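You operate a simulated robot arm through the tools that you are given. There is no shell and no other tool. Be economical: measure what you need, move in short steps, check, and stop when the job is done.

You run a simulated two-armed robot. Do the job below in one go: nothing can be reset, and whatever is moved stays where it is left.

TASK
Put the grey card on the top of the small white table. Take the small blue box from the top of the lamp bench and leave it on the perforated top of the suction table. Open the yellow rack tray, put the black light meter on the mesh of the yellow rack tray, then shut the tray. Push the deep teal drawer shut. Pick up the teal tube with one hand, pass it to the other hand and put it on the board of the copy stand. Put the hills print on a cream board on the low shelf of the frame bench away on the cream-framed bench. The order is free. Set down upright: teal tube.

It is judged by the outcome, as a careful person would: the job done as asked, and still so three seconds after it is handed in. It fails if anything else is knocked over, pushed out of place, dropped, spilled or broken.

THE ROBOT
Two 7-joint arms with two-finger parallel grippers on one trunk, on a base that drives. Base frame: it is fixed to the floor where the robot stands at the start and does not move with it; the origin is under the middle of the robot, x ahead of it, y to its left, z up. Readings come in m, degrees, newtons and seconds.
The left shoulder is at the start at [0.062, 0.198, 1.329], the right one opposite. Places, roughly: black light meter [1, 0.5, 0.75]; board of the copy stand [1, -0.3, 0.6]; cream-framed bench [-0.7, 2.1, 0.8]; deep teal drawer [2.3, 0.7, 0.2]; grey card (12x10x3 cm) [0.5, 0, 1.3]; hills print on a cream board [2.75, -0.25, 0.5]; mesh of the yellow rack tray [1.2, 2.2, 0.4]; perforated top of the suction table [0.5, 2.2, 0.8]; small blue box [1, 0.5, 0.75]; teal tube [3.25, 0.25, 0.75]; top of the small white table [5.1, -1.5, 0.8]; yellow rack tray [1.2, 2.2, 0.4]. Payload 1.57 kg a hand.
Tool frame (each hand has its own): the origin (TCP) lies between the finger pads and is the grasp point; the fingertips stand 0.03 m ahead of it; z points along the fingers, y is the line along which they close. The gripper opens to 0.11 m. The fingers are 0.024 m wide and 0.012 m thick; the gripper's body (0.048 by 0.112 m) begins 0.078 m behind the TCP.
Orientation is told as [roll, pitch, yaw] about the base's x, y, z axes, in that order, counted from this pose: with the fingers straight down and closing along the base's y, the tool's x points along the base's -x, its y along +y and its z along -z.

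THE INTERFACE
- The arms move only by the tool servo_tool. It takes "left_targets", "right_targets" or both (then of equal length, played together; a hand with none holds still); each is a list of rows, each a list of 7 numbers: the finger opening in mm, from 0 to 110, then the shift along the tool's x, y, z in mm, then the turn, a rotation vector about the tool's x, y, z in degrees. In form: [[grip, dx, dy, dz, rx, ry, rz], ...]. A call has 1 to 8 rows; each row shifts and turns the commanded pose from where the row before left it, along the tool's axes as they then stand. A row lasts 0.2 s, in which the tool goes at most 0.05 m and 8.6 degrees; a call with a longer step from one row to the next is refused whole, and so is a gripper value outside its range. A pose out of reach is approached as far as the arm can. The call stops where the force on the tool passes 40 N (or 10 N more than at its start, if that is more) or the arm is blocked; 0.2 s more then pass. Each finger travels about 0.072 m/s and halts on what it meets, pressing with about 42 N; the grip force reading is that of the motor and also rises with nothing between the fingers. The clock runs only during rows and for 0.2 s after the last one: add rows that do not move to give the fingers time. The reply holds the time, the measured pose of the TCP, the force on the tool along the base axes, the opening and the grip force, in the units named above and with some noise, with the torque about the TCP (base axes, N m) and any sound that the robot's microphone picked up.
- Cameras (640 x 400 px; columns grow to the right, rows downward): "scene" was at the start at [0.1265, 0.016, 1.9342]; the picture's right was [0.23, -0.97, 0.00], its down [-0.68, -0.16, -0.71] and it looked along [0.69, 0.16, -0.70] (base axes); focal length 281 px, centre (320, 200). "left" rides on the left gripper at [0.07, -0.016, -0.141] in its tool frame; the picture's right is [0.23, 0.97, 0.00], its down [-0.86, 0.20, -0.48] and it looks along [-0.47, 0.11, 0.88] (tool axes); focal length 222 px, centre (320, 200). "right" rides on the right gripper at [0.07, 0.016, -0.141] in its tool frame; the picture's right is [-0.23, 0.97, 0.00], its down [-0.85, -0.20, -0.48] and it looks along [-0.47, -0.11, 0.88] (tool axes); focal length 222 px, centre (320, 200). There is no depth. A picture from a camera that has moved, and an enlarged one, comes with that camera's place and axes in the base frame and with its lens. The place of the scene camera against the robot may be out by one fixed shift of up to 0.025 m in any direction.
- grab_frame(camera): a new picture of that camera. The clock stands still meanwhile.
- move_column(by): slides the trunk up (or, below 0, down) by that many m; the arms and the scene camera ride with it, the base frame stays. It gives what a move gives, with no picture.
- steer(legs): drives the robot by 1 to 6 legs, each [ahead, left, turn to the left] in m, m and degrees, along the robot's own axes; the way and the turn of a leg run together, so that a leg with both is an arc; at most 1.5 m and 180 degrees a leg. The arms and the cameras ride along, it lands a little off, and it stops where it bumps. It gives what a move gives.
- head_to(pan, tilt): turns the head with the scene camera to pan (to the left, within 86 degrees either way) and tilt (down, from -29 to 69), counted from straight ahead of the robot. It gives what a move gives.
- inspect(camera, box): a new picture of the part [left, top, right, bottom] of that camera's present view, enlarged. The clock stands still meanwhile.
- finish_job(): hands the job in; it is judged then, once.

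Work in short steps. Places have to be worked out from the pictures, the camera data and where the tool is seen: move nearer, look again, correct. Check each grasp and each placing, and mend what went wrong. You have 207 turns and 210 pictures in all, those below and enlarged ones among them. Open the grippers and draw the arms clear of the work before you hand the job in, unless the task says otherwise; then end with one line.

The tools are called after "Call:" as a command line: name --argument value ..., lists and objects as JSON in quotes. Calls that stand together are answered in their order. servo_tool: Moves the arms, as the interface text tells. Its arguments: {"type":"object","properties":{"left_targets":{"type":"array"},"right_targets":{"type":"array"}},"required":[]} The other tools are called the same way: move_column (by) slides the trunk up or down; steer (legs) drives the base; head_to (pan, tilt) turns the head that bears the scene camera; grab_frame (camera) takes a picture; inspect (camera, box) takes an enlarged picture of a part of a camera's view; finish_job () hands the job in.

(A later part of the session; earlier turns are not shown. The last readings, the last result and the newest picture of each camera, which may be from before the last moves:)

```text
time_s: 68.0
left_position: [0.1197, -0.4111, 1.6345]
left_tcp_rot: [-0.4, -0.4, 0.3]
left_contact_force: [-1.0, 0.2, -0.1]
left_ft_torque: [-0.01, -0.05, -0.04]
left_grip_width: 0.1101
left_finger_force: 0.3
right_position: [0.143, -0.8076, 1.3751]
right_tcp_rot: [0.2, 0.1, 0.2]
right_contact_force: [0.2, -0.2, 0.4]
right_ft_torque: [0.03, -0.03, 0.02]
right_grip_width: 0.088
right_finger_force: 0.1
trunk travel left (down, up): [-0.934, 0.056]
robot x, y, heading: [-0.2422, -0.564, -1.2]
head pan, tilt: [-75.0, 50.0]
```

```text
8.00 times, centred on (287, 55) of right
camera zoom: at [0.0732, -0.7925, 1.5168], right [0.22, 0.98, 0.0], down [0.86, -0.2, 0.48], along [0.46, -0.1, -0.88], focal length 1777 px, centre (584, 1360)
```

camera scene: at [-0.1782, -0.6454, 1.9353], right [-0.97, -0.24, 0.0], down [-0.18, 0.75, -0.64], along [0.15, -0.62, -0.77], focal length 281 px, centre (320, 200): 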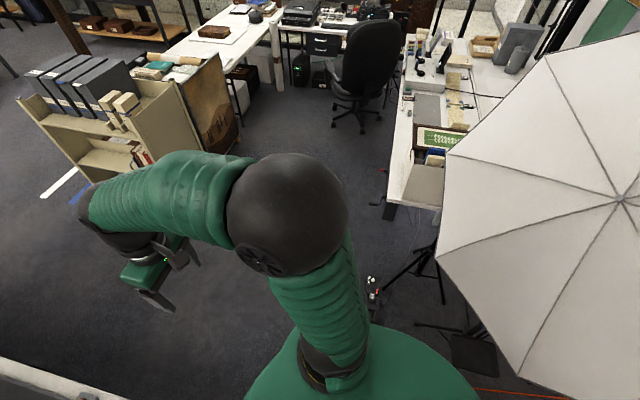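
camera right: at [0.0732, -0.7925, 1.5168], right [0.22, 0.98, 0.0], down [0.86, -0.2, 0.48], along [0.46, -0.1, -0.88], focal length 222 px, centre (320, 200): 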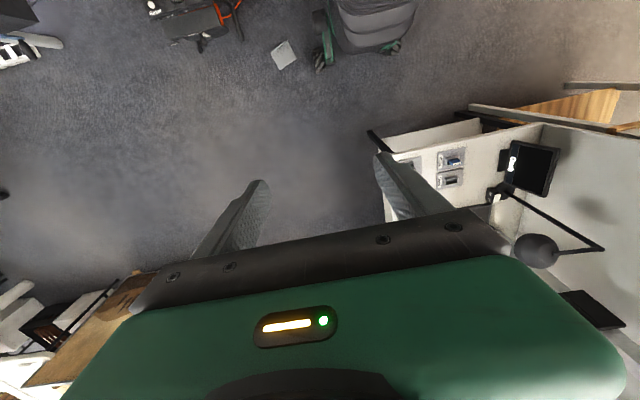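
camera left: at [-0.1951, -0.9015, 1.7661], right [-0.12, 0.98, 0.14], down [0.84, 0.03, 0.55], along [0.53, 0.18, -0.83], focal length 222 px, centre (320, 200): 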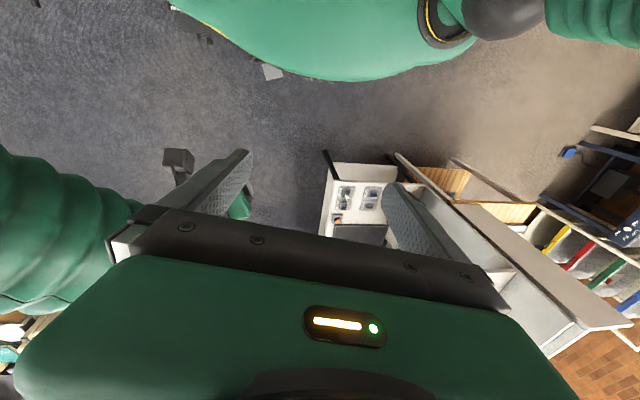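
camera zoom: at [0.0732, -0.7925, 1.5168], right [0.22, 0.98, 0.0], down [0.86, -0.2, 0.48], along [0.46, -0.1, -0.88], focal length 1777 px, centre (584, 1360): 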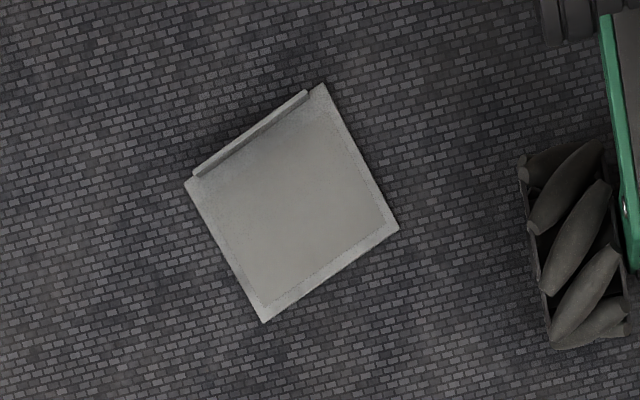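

Lip runs from [-0.128,-1.028] to [-0.160,-0.916] on the card's −x side. Facing heading ≈ −74° puts the finger closing line across the lip. Turn in place with the trunk still high.

Call:
steer --legs '[[0, 0, -73]]'

Call:
head_to --pan 0 --tilt 60

Call:
grab_frame --camera "scene"

```text
time_s: 71.6
left_position: [0.003, -0.8702, 1.6346]
left_tcp_rot: [-0.5, -0.4, -74.2]
left_contact_force: [0.6, 0.5, 0.9]
left_ft_torque: [-0.01, 0.02, 0.03]
left_grip_width: 0.11
left_finger_force: 0.0
right_position: [-0.3734, -0.999, 1.3753]
right_tcp_rot: [0.1, 0.1, -74.1]
right_contact_force: [0.7, -0.3, -0.3]
right_ft_torque: [-0.04, 0.04, 0.0]
right_grip_width: 0.0878
right_finger_force: 0.0
trunk travel left (down, up): [-0.934, 0.056]
robot x, y, heading: [-0.2389, -0.5646, -75.7]
head pan, tilt: [-75.0, 50.0]
```

```text
time_s: 73.1
left_position: [0.0023, -0.8708, 1.6348]
left_tcp_rot: [-0.5, -0.3, -74.1]
left_contact_force: [-0.4, 0.1, -0.3]
left_ft_torque: [0.01, -0.05, -0.01]
left_grip_width: 0.1097
left_finger_force: 0.1
right_position: [-0.3745, -0.9973, 1.3756]
right_tcp_rot: [0.0, 0.1, -74.2]
right_contact_force: [0.1, -0.4, -0.5]
right_ft_torque: [0.0, 0.0, 0.02]
right_grip_width: 0.0877
right_finger_force: 0.1
trunk travel left (down, up): [-0.934, 0.056]
robot x, y, heading: [-0.2429, -0.5623, -75.9]
head pan, tilt: [0.0, 60.0]
```

```text
147 pictures are left
camera scene: at [-0.2049, -0.6625, 1.9228], right [-0.97, -0.24, 0.0], down [-0.21, 0.84, -0.5], along [0.12, -0.48, -0.87], focal length 281 px, centre (320, 200)
```

scene: 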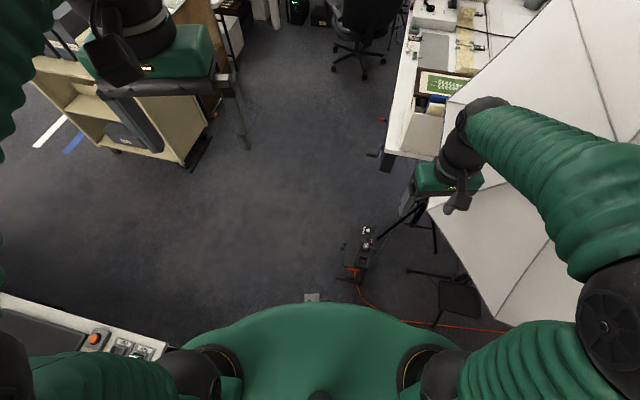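

Slide left 9 cm so the card lies in front of the right hand (away from the umbrella), then lower the trunk half-way and look.

Call:
steer --legs '[[0, 0.095, 0]]'

Call:
servo_tool --right_targets '[[60, 0, 45, 0, 0, 0, 0], [50, 0, 45, 0, 0, 0, 0], [50, 0, 0, 0, 0, 0, 0]]'

Call:
move_column --by -0.5

Call:
grab_frame --camera "right"

Call:
grab_frame --camera "scene"

```text
time_s: 74.2
left_position: [0.0564, -0.8569, 1.6367]
left_tcp_rot: [0.8, -0.4, -74.4]
left_contact_force: [-0.1, -1.3, -0.6]
left_ft_torque: [0.01, 0.02, -0.05]
left_grip_width: 0.11
left_finger_force: 0.0
right_position: [-0.3152, -0.9835, 1.371]
right_tcp_rot: [1.1, 0.1, -74.6]
right_contact_force: [-0.4, 0.2, 0.3]
right_ft_torque: [-0.04, -0.04, -0.03]
right_grip_width: 0.0881
right_finger_force: 0.1
trunk travel left (down, up): [-0.934, 0.056]
robot x, y, heading: [-0.1521, -0.5389, -75.9]
head pan, tilt: [0.0, 60.0]
```

```text
time_s: 75.0
left_position: [0.0866, -0.849, 1.6334]
left_tcp_rot: [-0.4, -0.5, -74.6]
left_contact_force: [0.3, 0.0, 0.3]
left_ft_torque: [-0.01, -0.01, -0.01]
left_grip_width: 0.1102
left_finger_force: 0.0
right_position: [-0.2022, -0.9518, 1.3785]
right_tcp_rot: [0.0, 0.2, -74.7]
right_contact_force: [0.2, 0.5, 0.2]
right_ft_torque: [0.01, 0.02, -0.04]
right_grip_width: 0.05
right_finger_force: 0.0
trunk travel left (down, up): [-0.934, 0.056]
robot x, y, heading: [-0.1523, -0.5408, -75.9]
head pan, tilt: [0.0, 60.0]
```

```text
refused: -0.5 is not a number from -0.4 to 0.4
```

```text
146 pictures are left
camera right: at [-0.2048, -0.8804, 1.5186], right [1.0, 0.04, 0.0], down [0.04, -0.88, 0.48], along [0.02, -0.48, -0.88], focal length 222 px, centre (320, 200)
```

right: 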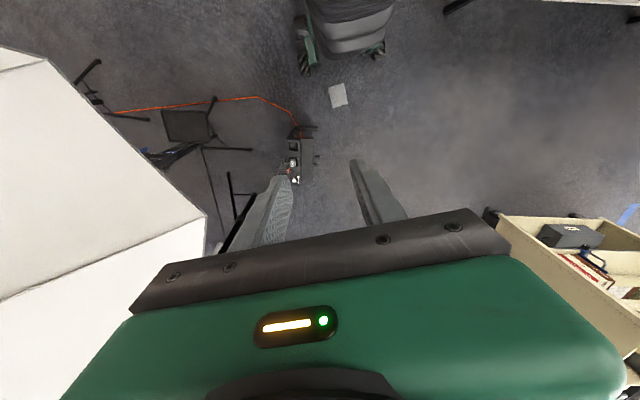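

```text
145 pictures are left
camera scene: at [-0.0863, -0.6337, 1.9225], right [-0.97, -0.25, 0.02], down [-0.22, 0.84, -0.5], along [0.11, -0.49, -0.87], focal length 281 px, centre (320, 200)
```

scene: 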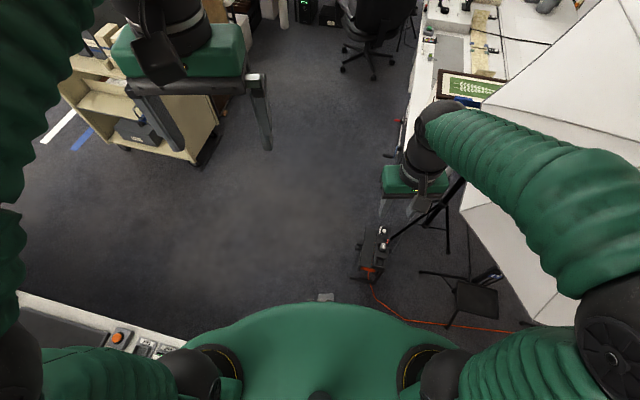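

Card still at about [-0.098, -0.96]. Lower the trunk 0.4 m and look again.

Call:
move_column --by -0.4

Call:
grab_frame --camera "right"

Call:
grab_frame --camera "scene"

```text
time_s: 78.9
left_position: [0.0738, -0.852, 1.2362]
left_tcp_rot: [0.1, -0.5, -74.4]
left_contact_force: [-0.1, 0.0, -0.3]
left_ft_torque: [0.02, 0.0, 0.0]
left_grip_width: 0.1102
left_finger_force: 0.1
right_position: [-0.212, -0.9536, 0.977]
right_tcp_rot: [0.6, -0.1, -74.6]
right_contact_force: [-0.3, 0.0, -0.2]
right_ft_torque: [0.02, -0.02, -0.01]
right_grip_width: 0.0502
right_finger_force: 0.0
trunk travel left (down, up): [-0.534, 0.456]
robot x, y, heading: [-0.1581, -0.5409, -75.7]
head pan, tilt: [0.0, 60.0]
```

```text
144 pictures are left
camera right: at [-0.2169, -0.8824, 1.1178], right [1.0, 0.04, 0.01], down [0.03, -0.88, 0.48], along [0.03, -0.48, -0.88], focal length 222 px, centre (320, 200)
```

right: 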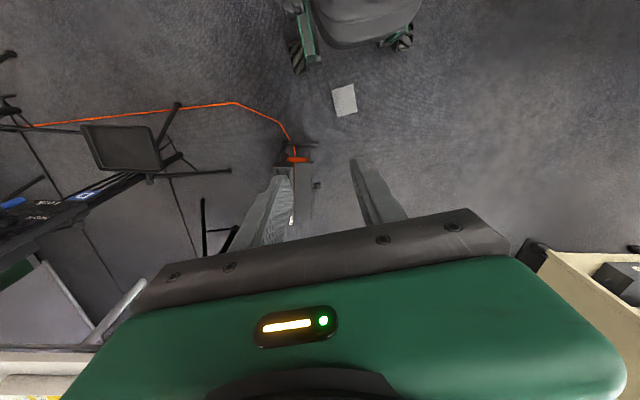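

```text
143 pictures are left
camera scene: at [-0.1198, -0.6402, 1.5229], right [-0.97, -0.24, 0.0], down [-0.21, 0.84, -0.5], along [0.12, -0.48, -0.87], focal length 281 px, centre (320, 200)
```

scene: 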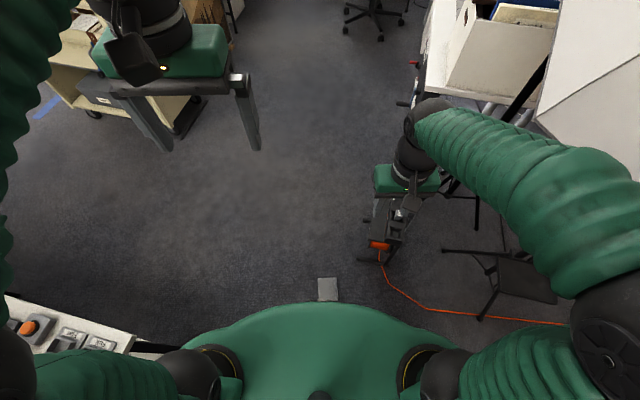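

Clear so far. Lower another 0.4 m while shifting the right hand over the lip.

Call:
servo_tool --right_targets '[[50, -19, 32, 0, 0, 0, 0], [50, -19, 32, 0, 0, 0, 0], [50, 0, 0, 0, 0, 0, 0]]'

Call:
move_column --by -0.4

Call:
grab_frame --camera "right"

Call:
grab_frame --camera "scene"

```text
time_s: 79.7
left_position: [0.0757, -0.8498, 1.236]
left_tcp_rot: [0.0, -0.6, -74.4]
left_contact_force: [-0.7, 0.1, 0.7]
left_ft_torque: [0.0, -0.03, 0.02]
left_grip_width: 0.1101
left_finger_force: 0.1
right_position: [-0.1393, -0.9721, 0.9777]
right_tcp_rot: [0.4, 0.0, -74.6]
right_contact_force: [0.6, -0.7, 0.5]
right_ft_torque: [-0.03, -0.01, 0.04]
right_grip_width: 0.0498
right_finger_force: 0.1
trunk travel left (down, up): [-0.534, 0.456]
robot x, y, heading: [-0.1552, -0.5413, -75.6]
head pan, tilt: [0.0, 60.0]
```

```text
time_s: 83.5
left_position: [0.0762, -0.8505, 0.8353]
left_tcp_rot: [0.1, -0.4, -74.3]
left_contact_force: [-0.3, -0.6, 0.1]
left_ft_torque: [-0.03, 0.02, 0.01]
left_grip_width: 0.1097
left_finger_force: 0.0
right_position: [-0.14, -0.971, 0.5785]
right_tcp_rot: [0.4, 0.1, -74.7]
right_contact_force: [-0.2, 0.3, 0.5]
right_ft_torque: [0.01, -0.01, 0.01]
right_grip_width: 0.0504
right_finger_force: 0.0
trunk travel left (down, up): [-0.134, 0.856]
robot x, y, heading: [-0.1518, -0.5396, -75.8]
head pan, tilt: [0.0, 60.0]
```

```text
142 pictures are left
camera right: at [-0.1428, -0.9009, 0.7186], right [1.0, 0.04, 0.01], down [0.03, -0.88, 0.48], along [0.02, -0.48, -0.88], focal length 222 px, centre (320, 200)
```

right: 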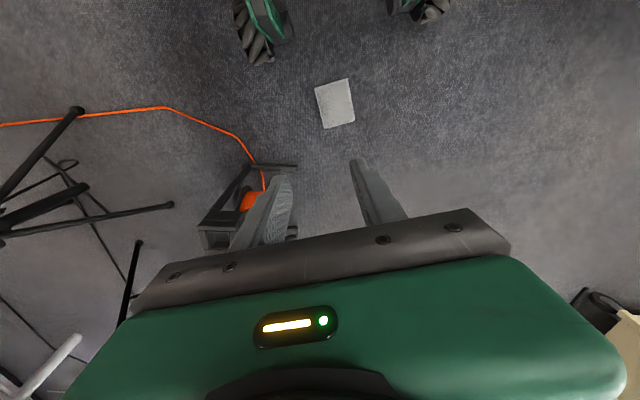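

```text
141 pictures are left
camera scene: at [-0.1166, -0.6391, 1.1229], right [-0.97, -0.24, 0.0], down [-0.21, 0.84, -0.5], along [0.12, -0.48, -0.87], focal length 281 px, centre (320, 200)
```

scene: 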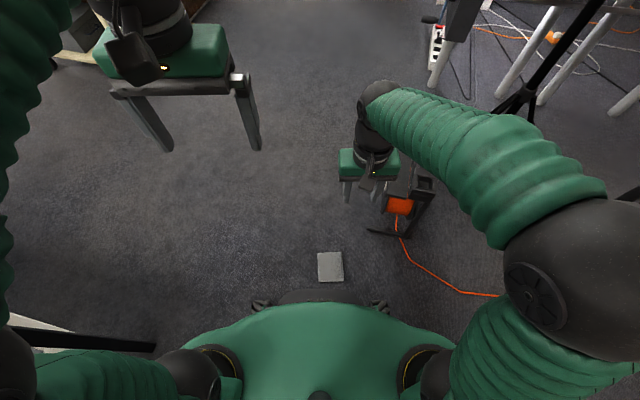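

Good. Lower the right hand further with the arm; the card is centred near [-0.091, -0.965], lip at about [-0.139, -0.978].

Call:
servo_tool --right_targets '[[50, 0, 0, 45, 0, 0, 0], [50, 0, 0, 45, 0, 0, 0], [50, 0, 0, 45, 0, 0, 0], [50, 0, 0, 45, 0, 0, 0], [50, 0, 0, 45, 0, 0, 0], [50, 0, 0, 45, 0, 0, 0], [50, 0, 0, 0, 0, 0, 0]]'

Call:
move_column --by -0.12

Call:
grab_frame --camera "right"

```text
time_s: 85.1
left_position: [0.0758, -0.85, 0.8355]
left_tcp_rot: [-0.1, -0.6, -74.4]
left_contact_force: [0.1, 0.4, -0.3]
left_ft_torque: [0.04, -0.01, -0.01]
left_grip_width: 0.11
left_finger_force: 0.1
right_position: [-0.1361, -0.9708, 0.3057]
right_tcp_rot: [0.3, 0.1, -74.5]
right_contact_force: [-0.3, -0.7, -0.9]
right_ft_torque: [-0.03, -0.03, -0.01]
right_grip_width: 0.0501
right_finger_force: 0.1
trunk travel left (down, up): [-0.134, 0.856]
robot x, y, heading: [-0.1562, -0.5406, -75.8]
head pan, tilt: [0.0, 60.0]
```

```text
time_s: 86.6
left_position: [0.0774, -0.8502, 0.7152]
left_tcp_rot: [0.0, -0.4, -74.4]
left_contact_force: [0.4, -0.7, -0.3]
left_ft_torque: [0.01, -0.02, -0.04]
left_grip_width: 0.11
left_finger_force: 0.2
right_position: [-0.1345, -0.9705, 0.1873]
right_tcp_rot: [0.5, 0.1, -74.6]
right_contact_force: [1.2, 0.5, 0.1]
right_ft_torque: [0.01, 0.03, 0.02]
right_grip_width: 0.0501
right_finger_force: 0.1
trunk travel left (down, up): [-0.014, 0.976]
robot x, y, heading: [-0.1554, -0.5409, -75.5]
head pan, tilt: [0.0, 60.0]
```

```text
140 pictures are left
camera right: at [-0.1392, -0.8997, 0.3274], right [1.0, 0.04, 0.01], down [0.03, -0.88, 0.48], along [0.02, -0.48, -0.88], focal length 222 px, centre (320, 200)
```

right: 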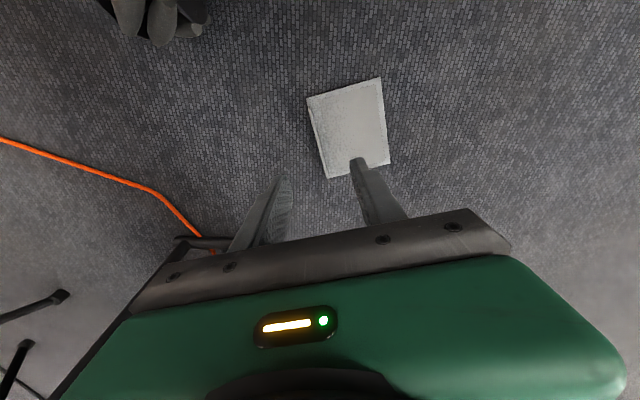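

Lip mid ≈ [-0.138, -0.98], the hand is 6 mm off; correct and descend to z≈0.085.

Call:
servo_tool --right_targets '[[50, -5, -5, 35, 0, 0, 0], [50, 0, 0, 35, 0, 0, 0], [50, 0, 0, 32, 0, 0, 0], [50, 0, 0, 0, 0, 0, 0]]'

Call:
grab_frame --camera "right"

```text
time_s: 87.6
left_position: [0.0766, -0.8495, 0.7156]
left_tcp_rot: [0.0, -0.5, -74.5]
left_contact_force: [0.5, -0.6, -0.6]
left_ft_torque: [0.0, 0.0, 0.03]
left_grip_width: 0.1099
left_finger_force: 0.1
right_position: [-0.1395, -0.9763, 0.0841]
right_tcp_rot: [0.3, 0.1, -74.7]
right_contact_force: [-0.4, -0.4, 0.0]
right_ft_torque: [-0.02, -0.01, -0.01]
right_grip_width: 0.0502
right_finger_force: 0.1
trunk travel left (down, up): [-0.014, 0.976]
robot x, y, heading: [-0.1557, -0.5431, -75.9]
head pan, tilt: [0.0, 60.0]
```

```text
139 pictures are left
camera right: at [-0.1431, -0.9056, 0.2248], right [1.0, 0.04, 0.01], down [0.03, -0.88, 0.48], along [0.02, -0.48, -0.88], focal length 222 px, centre (320, 200)
```

right: 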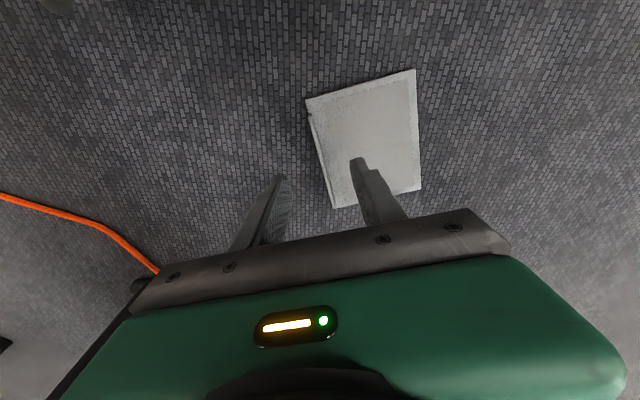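

The fingers straddle the lip. Descend 43 mm.

Call:
servo_tool --right_targets '[[50, 0, 0, 22, 0, 0, 0], [50, 0, 0, 21, 0, 0, 0], [50, 0, 0, 0, 0, 0, 0]]'

Call:
inspect --camera "right" --box '[220, 60, 460, 220]'

```text
time_s: 88.4
left_position: [0.0781, -0.8497, 0.7152]
left_tcp_rot: [0.0, -0.5, -74.4]
left_contact_force: [-0.6, 0.2, 0.6]
left_ft_torque: [0.01, -0.02, 0.03]
left_grip_width: 0.1099
left_finger_force: 0.0
right_position: [-0.1394, -0.9757, 0.042]
right_tcp_rot: [0.4, -0.1, -74.6]
right_contact_force: [0.7, -0.2, 0.5]
right_ft_torque: [-0.01, 0.03, 0.02]
right_grip_width: 0.0502
right_finger_force: 0.2
trunk travel left (down, up): [-0.014, 0.976]
robot x, y, heading: [-0.1522, -0.5423, -75.8]
head pan, tilt: [0.0, 60.0]
```

```text
2.50 times, centred on (340, 140) of right
camera zoom: at [-0.1435, -0.9044, 0.1828], right [1.0, 0.04, 0.01], down [0.03, -0.88, 0.48], along [0.02, -0.48, -0.88], focal length 555 px, centre (270, 350)
```

zoom: 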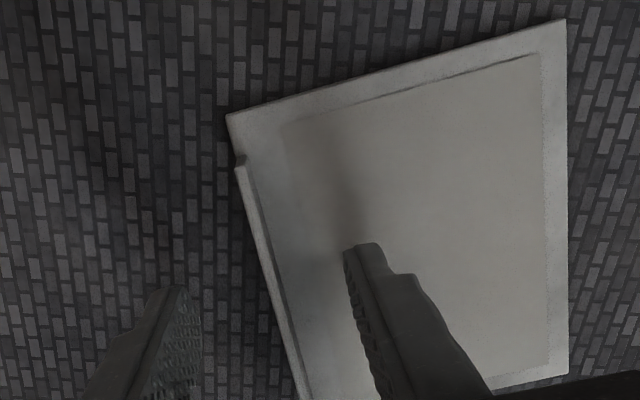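

Well centred. Close on the lip and lift.

Call:
servo_tool --right_targets '[[30, 0, 0, 0, 0, 0, 0], [10, 0, 0, 0, 0, 0, 0], [0, 0, 0, 0, 0, 0, 0], [0, 0, 0, 0, 0, 0, 0], [0, 0, 0, 0, 0, 0, 0], [0, 0, 0, -30, 0, 0, 0], [0, 0, 0, -30, 0, 0, 0], [0, 0, 0, 0, 0, 0, 0]]'

Call:
grab_frame --camera "right"

```text
time_s: 90.2
left_position: [0.0768, -0.8507, 0.7164]
left_tcp_rot: [-0.1, -0.5, -74.4]
left_contact_force: [-0.1, 0.1, -1.1]
left_ft_torque: [0.0, 0.03, -0.01]
left_grip_width: 0.11
left_finger_force: 0.1
right_position: [-0.1383, -0.9772, 0.1024]
right_tcp_rot: [0.3, 0.1, -74.6]
right_contact_force: [0.0, -0.3, 0.0]
right_ft_torque: [0.0, 0.02, 0.0]
right_grip_width: 0.0025
right_finger_force: 23.5
trunk travel left (down, up): [-0.014, 0.976]
robot x, y, heading: [-0.1544, -0.54, -75.7]
head pan, tilt: [0.0, 60.0]
```

```text
137 pictures are left
camera right: at [-0.143, -0.9058, 0.2436], right [1.0, 0.04, 0.01], down [0.03, -0.88, 0.48], along [0.02, -0.48, -0.88], focal length 222 px, centre (320, 200)
```

right: 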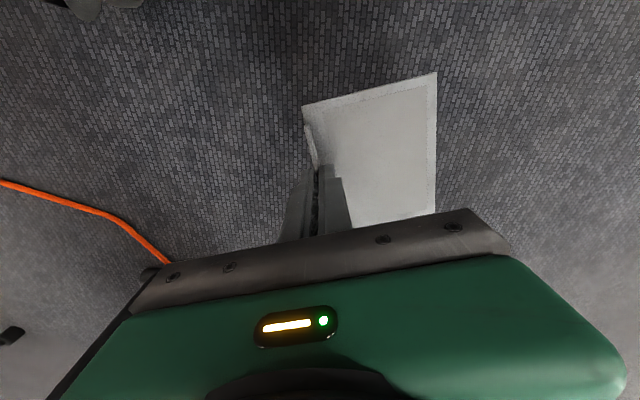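

Held by the lip. Raise the arm back and the trunk high for the turn.

Call:
servo_tool --right_targets '[[0, 0, 0, -45, 0, 0, 0], [0, 0, 0, -45, 0, 0, 0], [0, 0, 0, -45, 0, 0, 0], [0, 0, 0, -45, 0, 0, 0], [0, 0, 0, -45, 0, 0, 0], [0, 0, 0, -45, 0, 0, 0], [0, 0, 0, -45, 0, 0, 0]]'

Call:
move_column --by 0.4

Call:
move_column --by 0.4

Call:
steer --legs '[[0, 0, 75.7]]'

Call:
grab_frame --camera "right"

```text
time_s: 91.8
left_position: [0.077, -0.8511, 0.7152]
left_tcp_rot: [-0.1, -0.3, -74.5]
left_contact_force: [0.1, 0.1, 0.0]
left_ft_torque: [0.03, 0.01, -0.01]
left_grip_width: 0.1101
left_finger_force: 0.1
right_position: [-0.1404, -0.9795, 0.4166]
right_tcp_rot: [0.5, 0.1, -74.6]
right_contact_force: [-0.1, -0.5, 0.3]
right_ft_torque: [0.0, 0.02, -0.03]
right_grip_width: 0.0025
right_finger_force: 24.1
trunk travel left (down, up): [-0.014, 0.976]
robot x, y, heading: [-0.1581, -0.5393, -75.8]
head pan, tilt: [0.0, 60.0]
```

```text
time_s: 95.6
left_position: [0.0759, -0.8511, 1.1153]
left_tcp_rot: [0.0, -0.4, -74.4]
left_contact_force: [0.0, 0.2, -0.2]
left_ft_torque: [0.07, 0.01, 0.02]
left_grip_width: 0.1099
left_finger_force: 0.1
right_position: [-0.1385, -0.9808, 0.816]
right_tcp_rot: [0.4, 0.1, -74.6]
right_contact_force: [-0.6, 0.4, -0.5]
right_ft_torque: [-0.03, 0.03, 0.01]
right_grip_width: 0.0024
right_finger_force: 23.6
trunk travel left (down, up): [-0.414, 0.576]
robot x, y, heading: [-0.1528, -0.5374, -75.8]
head pan, tilt: [0.0, 60.0]
```

```text
time_s: 99.5
left_position: [0.0772, -0.8505, 1.5158]
left_tcp_rot: [0.1, -0.4, -74.3]
left_contact_force: [0.3, -0.5, -0.3]
left_ft_torque: [0.0, -0.02, 0.01]
left_grip_width: 0.1101
left_finger_force: 0.1
right_position: [-0.138, -0.9805, 1.2164]
right_tcp_rot: [0.5, 0.1, -74.6]
right_contact_force: [-0.1, 0.4, 0.3]
right_ft_torque: [-0.01, 0.03, -0.04]
right_grip_width: 0.0025
right_finger_force: 24.1
trunk travel left (down, up): [-0.814, 0.176]
robot x, y, heading: [-0.1584, -0.538, -75.8]
head pan, tilt: [0.0, 60.0]
```

```text
time_s: 103.1
left_position: [0.2028, -0.3925, 1.5159]
left_tcp_rot: [0.0, -0.4, 1.5]
left_contact_force: [-0.3, -0.1, 0.1]
left_ft_torque: [0.0, -0.02, -0.02]
left_grip_width: 0.11
left_finger_force: 0.1
right_position: [0.276, -0.6315, 1.2171]
right_tcp_rot: [0.4, 0.2, 1.3]
right_contact_force: [0.3, -0.3, -0.3]
right_ft_torque: [-0.01, 0.0, 0.0]
right_grip_width: 0.0022
right_finger_force: 24.1
trunk travel left (down, up): [-0.814, 0.176]
robot x, y, heading: [-0.1552, -0.5376, 0.1]
head pan, tilt: [0.0, 60.0]
```

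```text
136 pictures are left
camera right: at [0.2054, -0.6185, 1.3576], right [0.21, 0.98, 0.01], down [0.86, -0.18, 0.48], along [0.47, -0.09, -0.88], focal length 222 px, centre (320, 200)
```

right: 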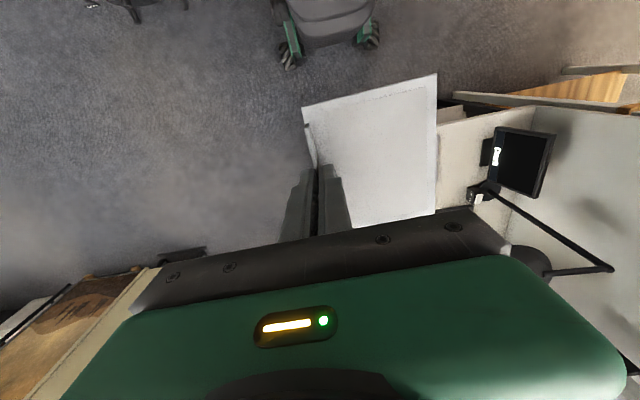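

Still held. Diagonal into the lane, then forward, well clear of the trolley; stop and look.

Call:
steer --legs '[[0.3, -0.45, 0], [1.0, 0.0, 0]]'

Call:
head_to --pan 0 --tilt 30

Call:
grab_frame --camera "scene"

```text
time_s: 111.1
left_position: [1.5045, -0.8595, 1.5154]
left_tcp_rot: [0.0, -0.6, 0.7]
left_contact_force: [-0.3, -1.2, 1.0]
left_ft_torque: [0.02, 0.0, -0.01]
left_grip_width: 0.1099
left_finger_force: 0.1
right_position: [1.5744, -1.1016, 1.2175]
right_tcp_rot: [0.4, 0.1, 0.5]
right_contact_force: [0.5, -0.1, 0.0]
right_ft_torque: [-0.01, -0.01, 0.02]
right_grip_width: 0.0022
right_finger_force: 23.6
trunk travel left (down, up): [-0.814, 0.176]
robot x, y, heading: [1.1471, -1.0046, -0.6]
head pan, tilt: [0.0, 60.0]
```

```text
time_s: 112.0
left_position: [1.5067, -0.8597, 1.516]
left_tcp_rot: [0.0, -0.5, 0.8]
left_contact_force: [-0.1, -0.7, 0.5]
left_ft_torque: [0.0, -0.01, -0.01]
left_grip_width: 0.1101
left_finger_force: 0.0
right_position: [1.5756, -1.1008, 1.2166]
right_tcp_rot: [0.3, 0.0, 0.6]
right_contact_force: [0.7, 0.0, -0.8]
right_ft_torque: [-0.04, 0.0, -0.01]
right_grip_width: 0.0022
right_finger_force: 23.8
trunk travel left (down, up): [-0.814, 0.176]
robot x, y, heading: [1.1482, -1.0044, -0.4]
head pan, tilt: [0.0, 30.0]
```

```text
135 pictures are left
camera scene: at [1.2855, -1.0084, 1.8447], right [-0.01, -1.0, 0.0], down [-0.5, 0.01, -0.86], along [0.86, -0.01, -0.5], focal length 281 px, centre (320, 200)
```

scene: 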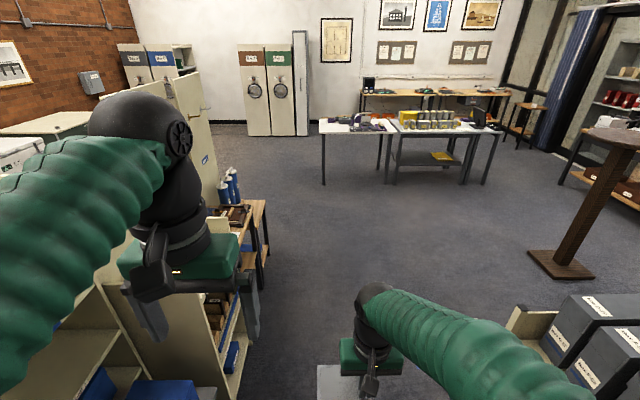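

The small white table is ahead at about [5.2, -1.5]. Drive on, drifting slightly right of the shelving.

Call:
steer --legs '[[0.8, -0.1, 0], [1.4, -0.2, 0]]'

Call:
grab_frame --camera "scene"

```text
time_s: 123.0
left_position: [3.6964, -1.23, 1.5154]
left_tcp_rot: [-0.1, -0.6, -1.2]
left_contact_force: [-0.6, 0.4, -0.4]
left_ft_torque: [-0.02, 0.0, -0.01]
left_grip_width: 0.1098
left_finger_force: 0.0
right_position: [3.7567, -1.4737, 1.2181]
right_tcp_rot: [0.5, -0.1, -1.4]
right_contact_force: [0.0, -0.5, -0.1]
right_ft_torque: [-0.03, -0.01, 0.0]
right_grip_width: 0.0023
right_finger_force: 24.6
trunk travel left (down, up): [-0.814, 0.176]
robot x, y, heading: [3.335, -1.3648, -2.7]
head pan, tilt: [0.0, 30.0]
```

```text
134 pictures are left
camera scene: at [3.4695, -1.3709, 1.845], right [-0.05, -1.0, 0.0], down [-0.5, 0.02, -0.87], along [0.86, -0.04, -0.5], focal length 281 px, centre (320, 200)
```

scene: 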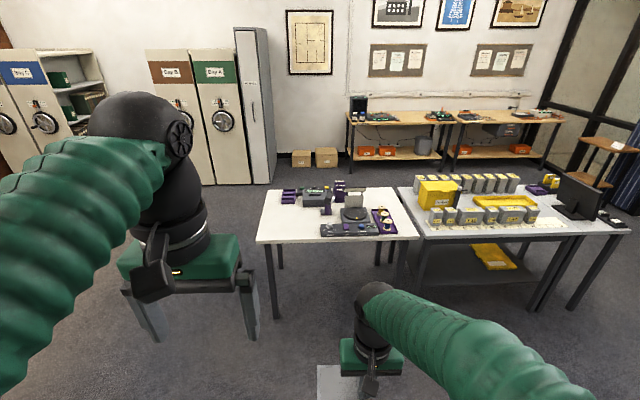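

The table's front-left corner is near [4.81, -1.06, 0.8] and its front-left area is clear. Approach and straighten.

Call:
steer --legs '[[0.0, 0, 2.7], [0.9, 0.2, 0]]'

Call:
head_to --pan 0 --tilt 50

Call:
grab_frame --camera "scene"

Call:
grab_frame --camera "right"

```text
time_s: 128.2
left_position: [4.5913, -1.0306, 1.5156]
left_tcp_rot: [0.0, -0.7, 0.4]
left_contact_force: [0.1, -0.3, -0.7]
left_ft_torque: [-0.02, -0.06, -0.03]
left_grip_width: 0.1099
left_finger_force: 0.1
right_position: [4.6614, -1.2718, 1.2175]
right_tcp_rot: [0.3, -0.1, 0.3]
right_contact_force: [-0.1, 0.6, 0.9]
right_ft_torque: [-0.04, 0.0, 0.02]
right_grip_width: 0.0024
right_finger_force: 24.1
trunk travel left (down, up): [-0.814, 0.176]
robot x, y, heading: [4.2327, -1.1722, -1.1]
head pan, tilt: [0.0, 30.0]
```

```text
time_s: 129.0
left_position: [4.592, -1.031, 1.5157]
left_tcp_rot: [-0.1, -0.6, 0.3]
left_contact_force: [1.0, -0.3, -0.5]
left_ft_torque: [0.0, 0.01, 0.01]
left_grip_width: 0.1102
left_finger_force: 0.0
right_position: [4.6615, -1.2718, 1.218]
right_tcp_rot: [0.4, -0.1, 0.3]
right_contact_force: [-0.7, -1.4, -1.1]
right_ft_torque: [0.01, 0.03, 0.03]
right_grip_width: 0.0025
right_finger_force: 23.8
trunk travel left (down, up): [-0.814, 0.176]
robot x, y, heading: [4.2347, -1.1736, -0.7]
head pan, tilt: [0.0, 50.0]
```

```text
133 pictures are left
camera scene: at [4.3589, -1.1775, 1.8154], right [-0.02, -1.0, 0.0], down [-0.77, 0.01, -0.64], along [0.64, -0.01, -0.77], focal length 281 px, centre (320, 200)
```

scene: 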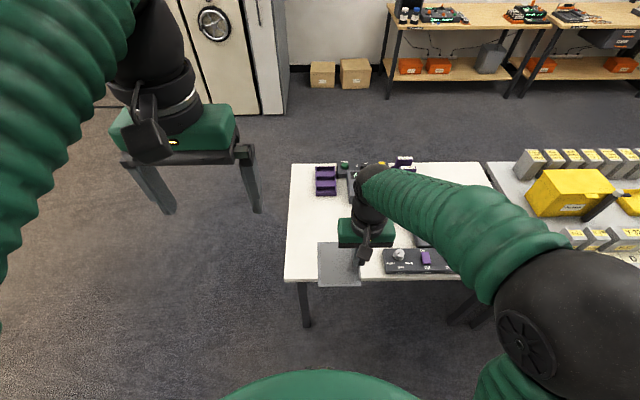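

```text
132 pictures are left
camera right: at [4.5914, -1.2565, 1.3582], right [0.22, 0.97, 0.01], down [0.86, -0.2, 0.48], along [0.47, -0.1, -0.88], focal length 222 px, centre (320, 200)
```

right: 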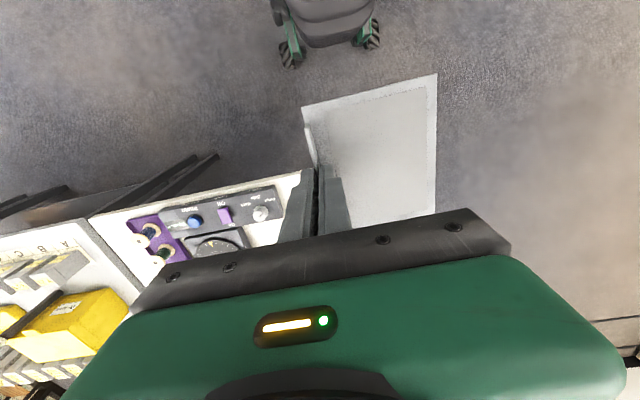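

Table front edge ≈ x 4.80, clear between y −1.05 and −1.42. Drive 0.21 m ahead, then lower toward the table.

Call:
steer --legs '[[0.22, 0.0, 0]]'

Call:
move_column --by -0.3

Call:
grab_frame --camera "right"

Call:
grab_frame --camera "scene"

```text
time_s: 130.7
left_position: [4.8016, -1.0337, 1.5188]
left_tcp_rot: [-0.1, -0.9, 0.5]
left_contact_force: [-0.4, 0.4, 0.2]
left_ft_torque: [-0.01, 0.01, -0.01]
left_grip_width: 0.1098
left_finger_force: 0.0
right_position: [4.8717, -1.2731, 1.219]
right_tcp_rot: [0.4, -0.3, 0.3]
right_contact_force: [-0.1, 0.6, -0.4]
right_ft_torque: [-0.01, 0.02, 0.01]
right_grip_width: 0.0022
right_finger_force: 23.5
trunk travel left (down, up): [-0.814, 0.176]
robot x, y, heading: [4.4483, -1.1753, -1.0]
head pan, tilt: [0.0, 50.0]
```

```text
time_s: 133.7
left_position: [4.8066, -1.0336, 1.2173]
left_tcp_rot: [-0.2, -0.6, 0.4]
left_contact_force: [0.6, 0.2, 1.1]
left_ft_torque: [0.01, 0.01, 0.04]
left_grip_width: 0.11
left_finger_force: 0.0
right_position: [4.8759, -1.274, 0.9182]
right_tcp_rot: [0.5, 0.0, 0.3]
right_contact_force: [-0.6, 0.4, 0.0]
right_ft_torque: [-0.06, 0.02, 0.01]
right_grip_width: 0.0026
right_finger_force: 24.5
trunk travel left (down, up): [-0.514, 0.476]
robot x, y, heading: [4.4506, -1.1742, -0.9]
head pan, tilt: [0.0, 50.0]
```

```text
131 pictures are left
camera right: at [4.806, -1.2595, 1.0587], right [0.22, 0.98, 0.01], down [0.86, -0.2, 0.48], along [0.47, -0.1, -0.88], focal length 222 px, centre (320, 200)
```

right: 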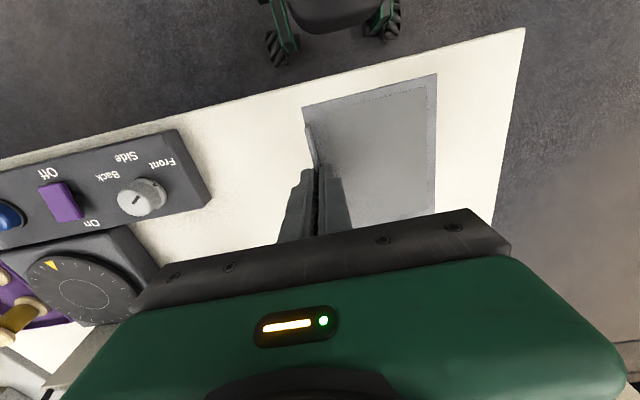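

```text
130 pictures are left
camera scene: at [4.5736, -1.1808, 1.5154], right [-0.02, -1.0, 0.0], down [-0.77, 0.01, -0.64], along [0.64, -0.01, -0.77], focal length 281 px, centre (320, 200)
```

scene: 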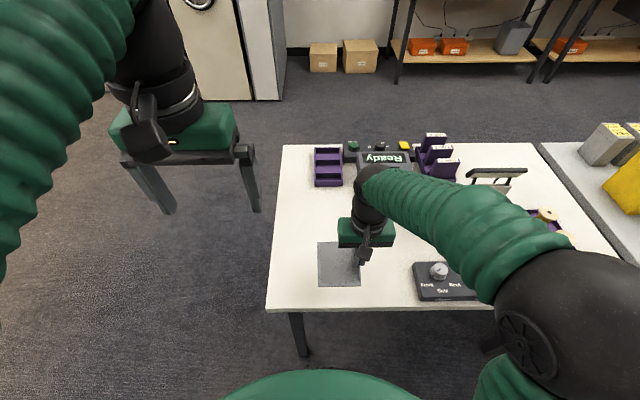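

The card is just inside the table's front edge; move 35 mm further on and lower to just above the top.

Call:
servo_tool --right_targets '[[0, -35, 0, 0, 0, 0, 0], [0, 0, 0, 25, 0, 0, 0], [0, 0, 0, 25, 0, 0, 0], [0, 0, 0, 12, 0, 0, 0], [0, 0, 0, 0, 0, 0, 0]]'

Call:
grab_frame --camera "right"

```text
time_s: 134.9
left_position: [4.8064, -1.0335, 1.217]
left_tcp_rot: [0.0, -0.7, 0.5]
left_contact_force: [-0.3, 0.4, -0.6]
left_ft_torque: [0.01, -0.06, 0.04]
left_grip_width: 0.11
left_finger_force: 0.1
right_position: [4.911, -1.2743, 0.8557]
right_tcp_rot: [0.5, -0.2, 0.4]
right_contact_force: [-0.5, 0.2, 0.4]
right_ft_torque: [0.02, -0.01, -0.01]
right_grip_width: 0.0022
right_finger_force: 23.8
trunk travel left (down, up): [-0.514, 0.476]
robot x, y, heading: [4.4482, -1.1779, -0.7]
head pan, tilt: [0.0, 50.0]
```

```text
129 pictures are left
camera right: at [4.8406, -1.2588, 0.9964], right [0.22, 0.98, 0.01], down [0.86, -0.2, 0.48], along [0.47, -0.1, -0.88], focal length 222 px, centre (320, 200)
```

right: 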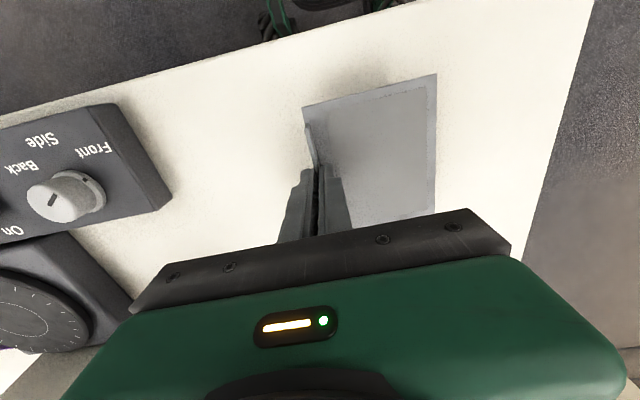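

Close above the top. Step down in small steps until light contact.

Call:
servo_tool --right_targets '[[0, 0, 0, 6, 0, 0, 0], [0, 0, 0, 5, 0, 0, 0], [0, 0, 0, 4, 0, 0, 0], [0, 0, 0, 0, 0, 0, 0]]'

Call:
grab_frame --camera "right"

```text
time_s: 135.9
left_position: [4.807, -1.033, 1.2175]
left_tcp_rot: [-0.1, -0.6, 0.4]
left_contact_force: [0.5, 0.0, -0.4]
left_ft_torque: [-0.02, 0.02, 0.0]
left_grip_width: 0.1101
left_finger_force: 0.1
right_position: [4.9111, -1.274, 0.8402]
right_tcp_rot: [0.4, -0.1, 0.4]
right_contact_force: [-0.5, 0.1, 0.2]
right_ft_torque: [-0.02, -0.01, -0.01]
right_grip_width: 0.0024
right_finger_force: 23.7
trunk travel left (down, up): [-0.514, 0.476]
robot x, y, heading: [4.4494, -1.1735, -1.0]
head pan, tilt: [0.0, 50.0]
```

```text
128 pictures are left
camera right: at [4.8414, -1.2588, 0.9814], right [0.22, 0.98, 0.01], down [0.86, -0.2, 0.48], along [0.47, -0.1, -0.88], focal length 222 px, centre (320, 200)
```

right: 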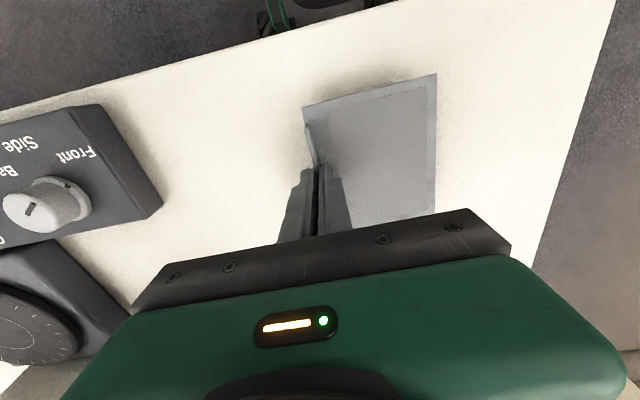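

No contact yet; continue down in small steps.

Call:
servo_tool --right_targets '[[0, 0, 0, 4, 0, 0, 0], [0, 0, 0, 4, 0, 0, 0], [0, 0, 0, 3, 0, 0, 0], [0, 0, 0, 0, 0, 0, 0]]'

```text
time_s: 136.9
left_position: [4.8066, -1.0335, 1.2161]
left_tcp_rot: [0.0, -0.7, 0.5]
left_contact_force: [0.3, 0.5, 0.2]
left_ft_torque: [0.0, -0.02, 0.02]
left_grip_width: 0.1102
left_finger_force: 0.0
right_position: [4.9119, -1.2727, 0.83]
right_tcp_rot: [0.4, 0.0, 0.3]
right_contact_force: [-0.4, -0.1, -0.9]
right_ft_torque: [0.02, -0.01, -0.02]
right_grip_width: 0.0024
right_finger_force: 24.3
trunk travel left (down, up): [-0.514, 0.476]
robot x, y, heading: [4.4528, -1.1766, -0.6]
head pan, tilt: [0.0, 50.0]
```

Call:
servo_tool --right_targets '[[0, 0, 0, 4, 0, 0, 0], [0, 0, 0, 4, 0, 0, 0], [0, 0, 0, 4, 0, 0, 0], [0, 0, 0, 0, 0, 0, 0]]'

Call:
inspect --camera "right" --box '[240, 60, 480, 220]'

```text
time_s: 137.9
left_position: [4.8038, -1.0329, 1.2178]
left_tcp_rot: [-0.1, -0.8, 0.4]
left_contact_force: [-0.3, 0.0, 0.2]
left_ft_torque: [-0.01, 0.0, -0.06]
left_grip_width: 0.11
left_finger_force: 0.1
right_position: [4.912, -1.2725, 0.821]
right_tcp_rot: [0.3, -0.3, 0.4]
right_contact_force: [1.2, -1.7, 23.7]
right_ft_torque: [-0.06, -0.07, 0.0]
right_grip_width: 0.0027
right_finger_force: 24.1
trunk travel left (down, up): [-0.514, 0.476]
robot x, y, heading: [4.4531, -1.1781, -0.7]
head pan, tilt: [0.0, 50.0]
```

```text
2.50 times, centred on (360, 140) of right
camera zoom: at [4.8408, -1.2583, 0.9603], right [0.22, 0.98, 0.01], down [0.85, -0.2, 0.48], along [0.47, -0.1, -0.88], focal length 555 px, centre (220, 350)
```

zoom: 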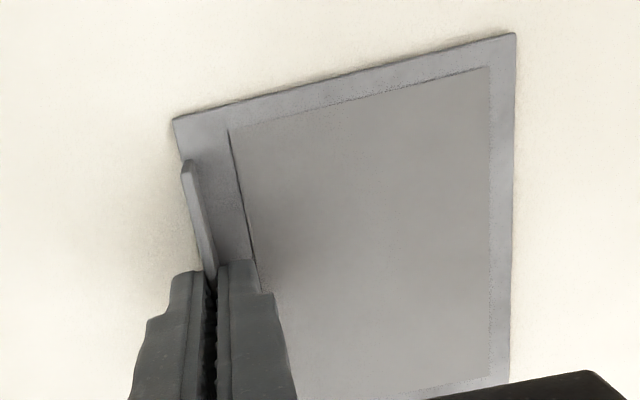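

Contact. Ease up 1 mm, open, and rise.

Call:
servo_tool --right_targets '[[0, 0, 0, -2, 0, 0, 0], [8, 0, 0, 0, 0, 0, 0], [16, 0, 0, 0, 0, 0, 0], [24, 0, 0, 0, 0, 0, 0], [30, 0, 0, 0, 0, 0, 0], [30, 0, 0, -30, 0, 0, 0], [30, 0, 0, -45, 0, 0, 0], [30, 0, 0, -45, 0, 0, 0]]'

Call:
grab_frame --camera "right"

```text
time_s: 139.7
left_position: [4.8041, -1.0337, 1.2168]
left_tcp_rot: [-0.1, -0.7, 0.4]
left_contact_force: [-0.1, -0.6, -0.3]
left_ft_torque: [0.0, 0.0, -0.02]
left_grip_width: 0.11
left_finger_force: 0.1
right_position: [4.9109, -1.2739, 0.9413]
right_tcp_rot: [0.4, -0.1, 0.4]
right_contact_force: [0.1, -0.1, 0.5]
right_ft_torque: [0.02, -0.05, 0.02]
right_grip_width: 0.0301
right_finger_force: 0.0
trunk travel left (down, up): [-0.514, 0.476]
robot x, y, heading: [4.4506, -1.1739, -0.7]
head pan, tilt: [0.0, 50.0]
```

```text
126 pictures are left
camera right: at [4.8407, -1.2586, 1.0817], right [0.22, 0.98, 0.01], down [0.86, -0.2, 0.48], along [0.47, -0.1, -0.88], focal length 222 px, centre (320, 200)
```

right: 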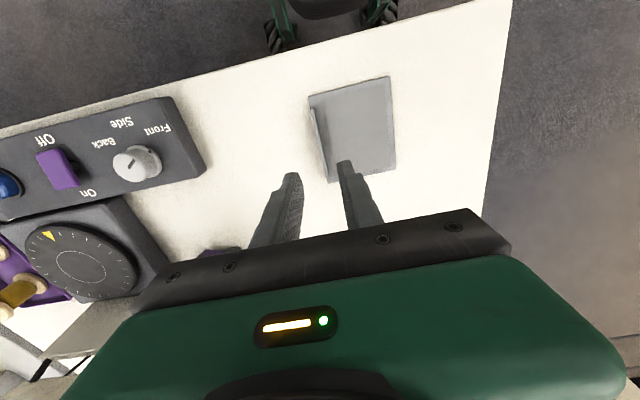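

The grey card is on the small white table. Next, the teal tube near [3.25, 0.25, 0.75]: back off, raise, and turn to look that way.

Call:
move_column --by 0.3

Call:
steer --legs '[[-0.45, 0, 0], [0, 0.8, 0], [0, 0, 150]]'

Call:
head_to --pan 0 --tilt 35

Call:
grab_frame --camera "scene"

```text
time_s: 142.7
left_position: [4.8072, -1.033, 1.5177]
left_tcp_rot: [-0.1, -0.7, 0.5]
left_contact_force: [0.3, 0.6, -0.9]
left_ft_torque: [0.0, -0.01, 0.01]
left_grip_width: 0.1101
left_finger_force: 0.2
right_position: [4.9124, -1.2728, 1.2403]
right_tcp_rot: [0.4, -0.2, 0.4]
right_contact_force: [-0.2, -0.1, 0.8]
right_ft_torque: [0.01, 0.0, 0.02]
right_grip_width: 0.0299
right_finger_force: 0.1
trunk travel left (down, up): [-0.814, 0.176]
robot x, y, heading: [4.4566, -1.1752, -0.8]
head pan, tilt: [0.0, 50.0]
```

```text
time_s: 155.5
left_position: [3.6453, -0.3116, 1.5166]
left_tcp_rot: [0.0, -0.7, 150.9]
left_contact_force: [-1.2, -0.8, 0.7]
left_ft_torque: [0.02, 0.0, -0.01]
left_grip_width: 0.1101
left_finger_force: 0.1
right_position: [3.6716, -0.0498, 1.2407]
right_tcp_rot: [0.4, 0.0, 150.9]
right_contact_force: [0.9, -0.3, 0.3]
right_ft_torque: [0.03, -0.01, 0.01]
right_grip_width: 0.0299
right_finger_force: 0.0
trunk travel left (down, up): [-0.814, 0.176]
robot x, y, heading: [4.029, -0.3632, 149.7]
head pan, tilt: [0.0, 50.0]
```

```text
time_s: 156.3
left_position: [3.6449, -0.3106, 1.5179]
left_tcp_rot: [-0.1, -0.7, 151.1]
left_contact_force: [0.2, -0.3, 0.4]
left_ft_torque: [0.0, 0.01, 0.02]
left_grip_width: 0.1099
left_finger_force: 0.1
right_position: [3.6727, -0.0504, 1.2413]
right_tcp_rot: [0.5, -0.1, 151.0]
right_contact_force: [-0.3, -0.6, 0.7]
right_ft_torque: [0.02, -0.01, -0.04]
right_grip_width: 0.0302
right_finger_force: 0.1
trunk travel left (down, up): [-0.814, 0.176]
robot x, y, heading: [4.0273, -0.3639, 149.6]
head pan, tilt: [0.0, 35.0]
```

```text
125 pictures are left
camera scene: at [3.9342, -0.3047, 1.837], right [0.51, 0.86, 0.0], down [0.5, -0.29, -0.82], along [-0.71, 0.41, -0.58], focal length 281 px, centre (320, 200)
```

scene: 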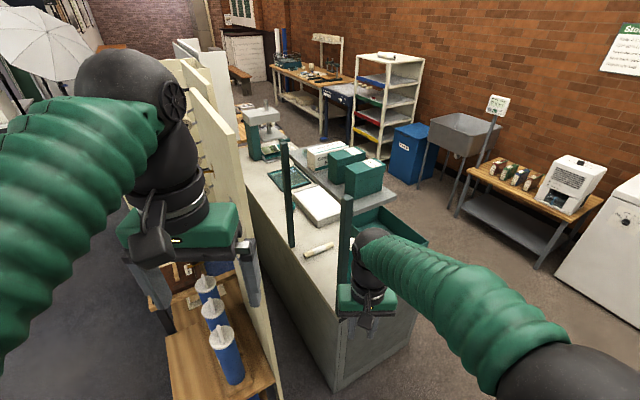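

I'll enlarge the cabinet end to find the tube.

Call:
inspect --camera "scene" --box '[230, 100, 450, 300]'

Call:
grab_frame --camera "right"

```text
2.00 times, centred on (340, 200) of scene
camera zoom: at [3.9342, -0.3047, 1.837], right [0.51, 0.86, 0.0], down [0.5, -0.29, -0.82], along [-0.71, 0.41, -0.58], focal length 562 px, centre (280, 200)
```

zoom: 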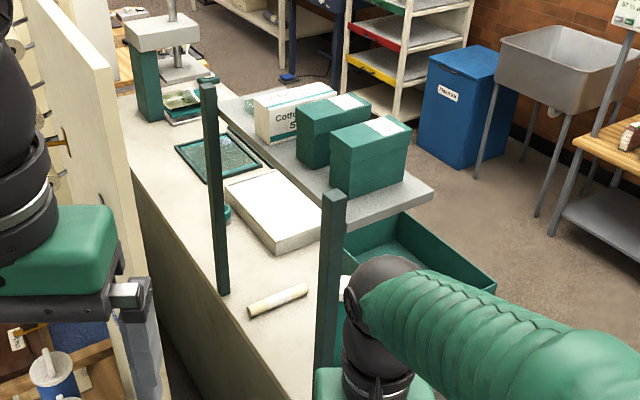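

```text
123 pictures are left
camera right: at [3.7255, -0.098, 1.3811], right [-0.67, -0.74, 0.01], down [-0.65, 0.59, 0.48], along [-0.36, 0.32, -0.88], focal length 222 px, centre (320, 200)
```

right: 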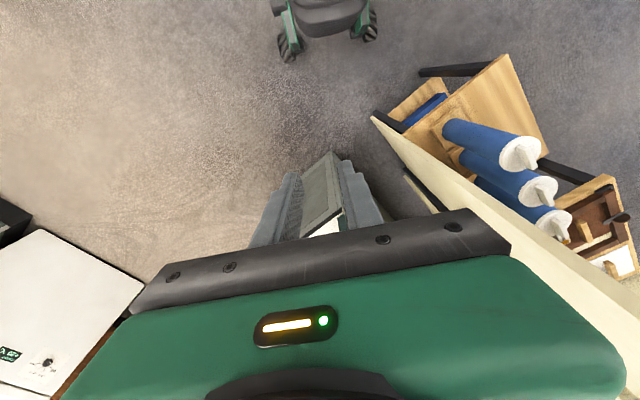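

Move to face the cabinet end squarely (heading 180) for a better view.

Call:
steer --legs '[[0.29, -0.54, 30.0]]'

Call:
grab_frame --camera "scene"

```text
time_s: 159.8
left_position: [3.5361, 0.0799, 1.517]
left_tcp_rot: [-0.2, -0.7, -178.5]
left_contact_force: [0.1, -0.8, 0.5]
left_ft_torque: [0.03, -0.01, 0.01]
left_grip_width: 0.1103
left_finger_force: 0.1
right_position: [3.427, 0.319, 1.2414]
right_tcp_rot: [0.3, -0.1, -178.4]
right_contact_force: [-0.6, 0.4, -0.4]
right_ft_torque: [0.02, -0.02, 0.02]
right_grip_width: 0.0299
right_finger_force: 0.0
trunk travel left (down, up): [-0.814, 0.176]
robot x, y, heading: [3.8883, 0.2322, -179.8]
head pan, tilt: [0.0, 35.0]
```

```text
122 pictures are left
camera scene: at [3.7823, 0.2247, 1.8372], right [0.0, 1.0, 0.0], down [0.57, 0.0, -0.82], along [-0.82, 0.0, -0.57], focal length 281 px, centre (320, 200)
```

scene: 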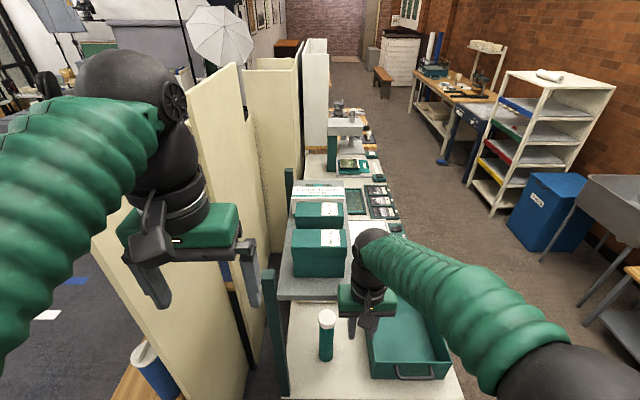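

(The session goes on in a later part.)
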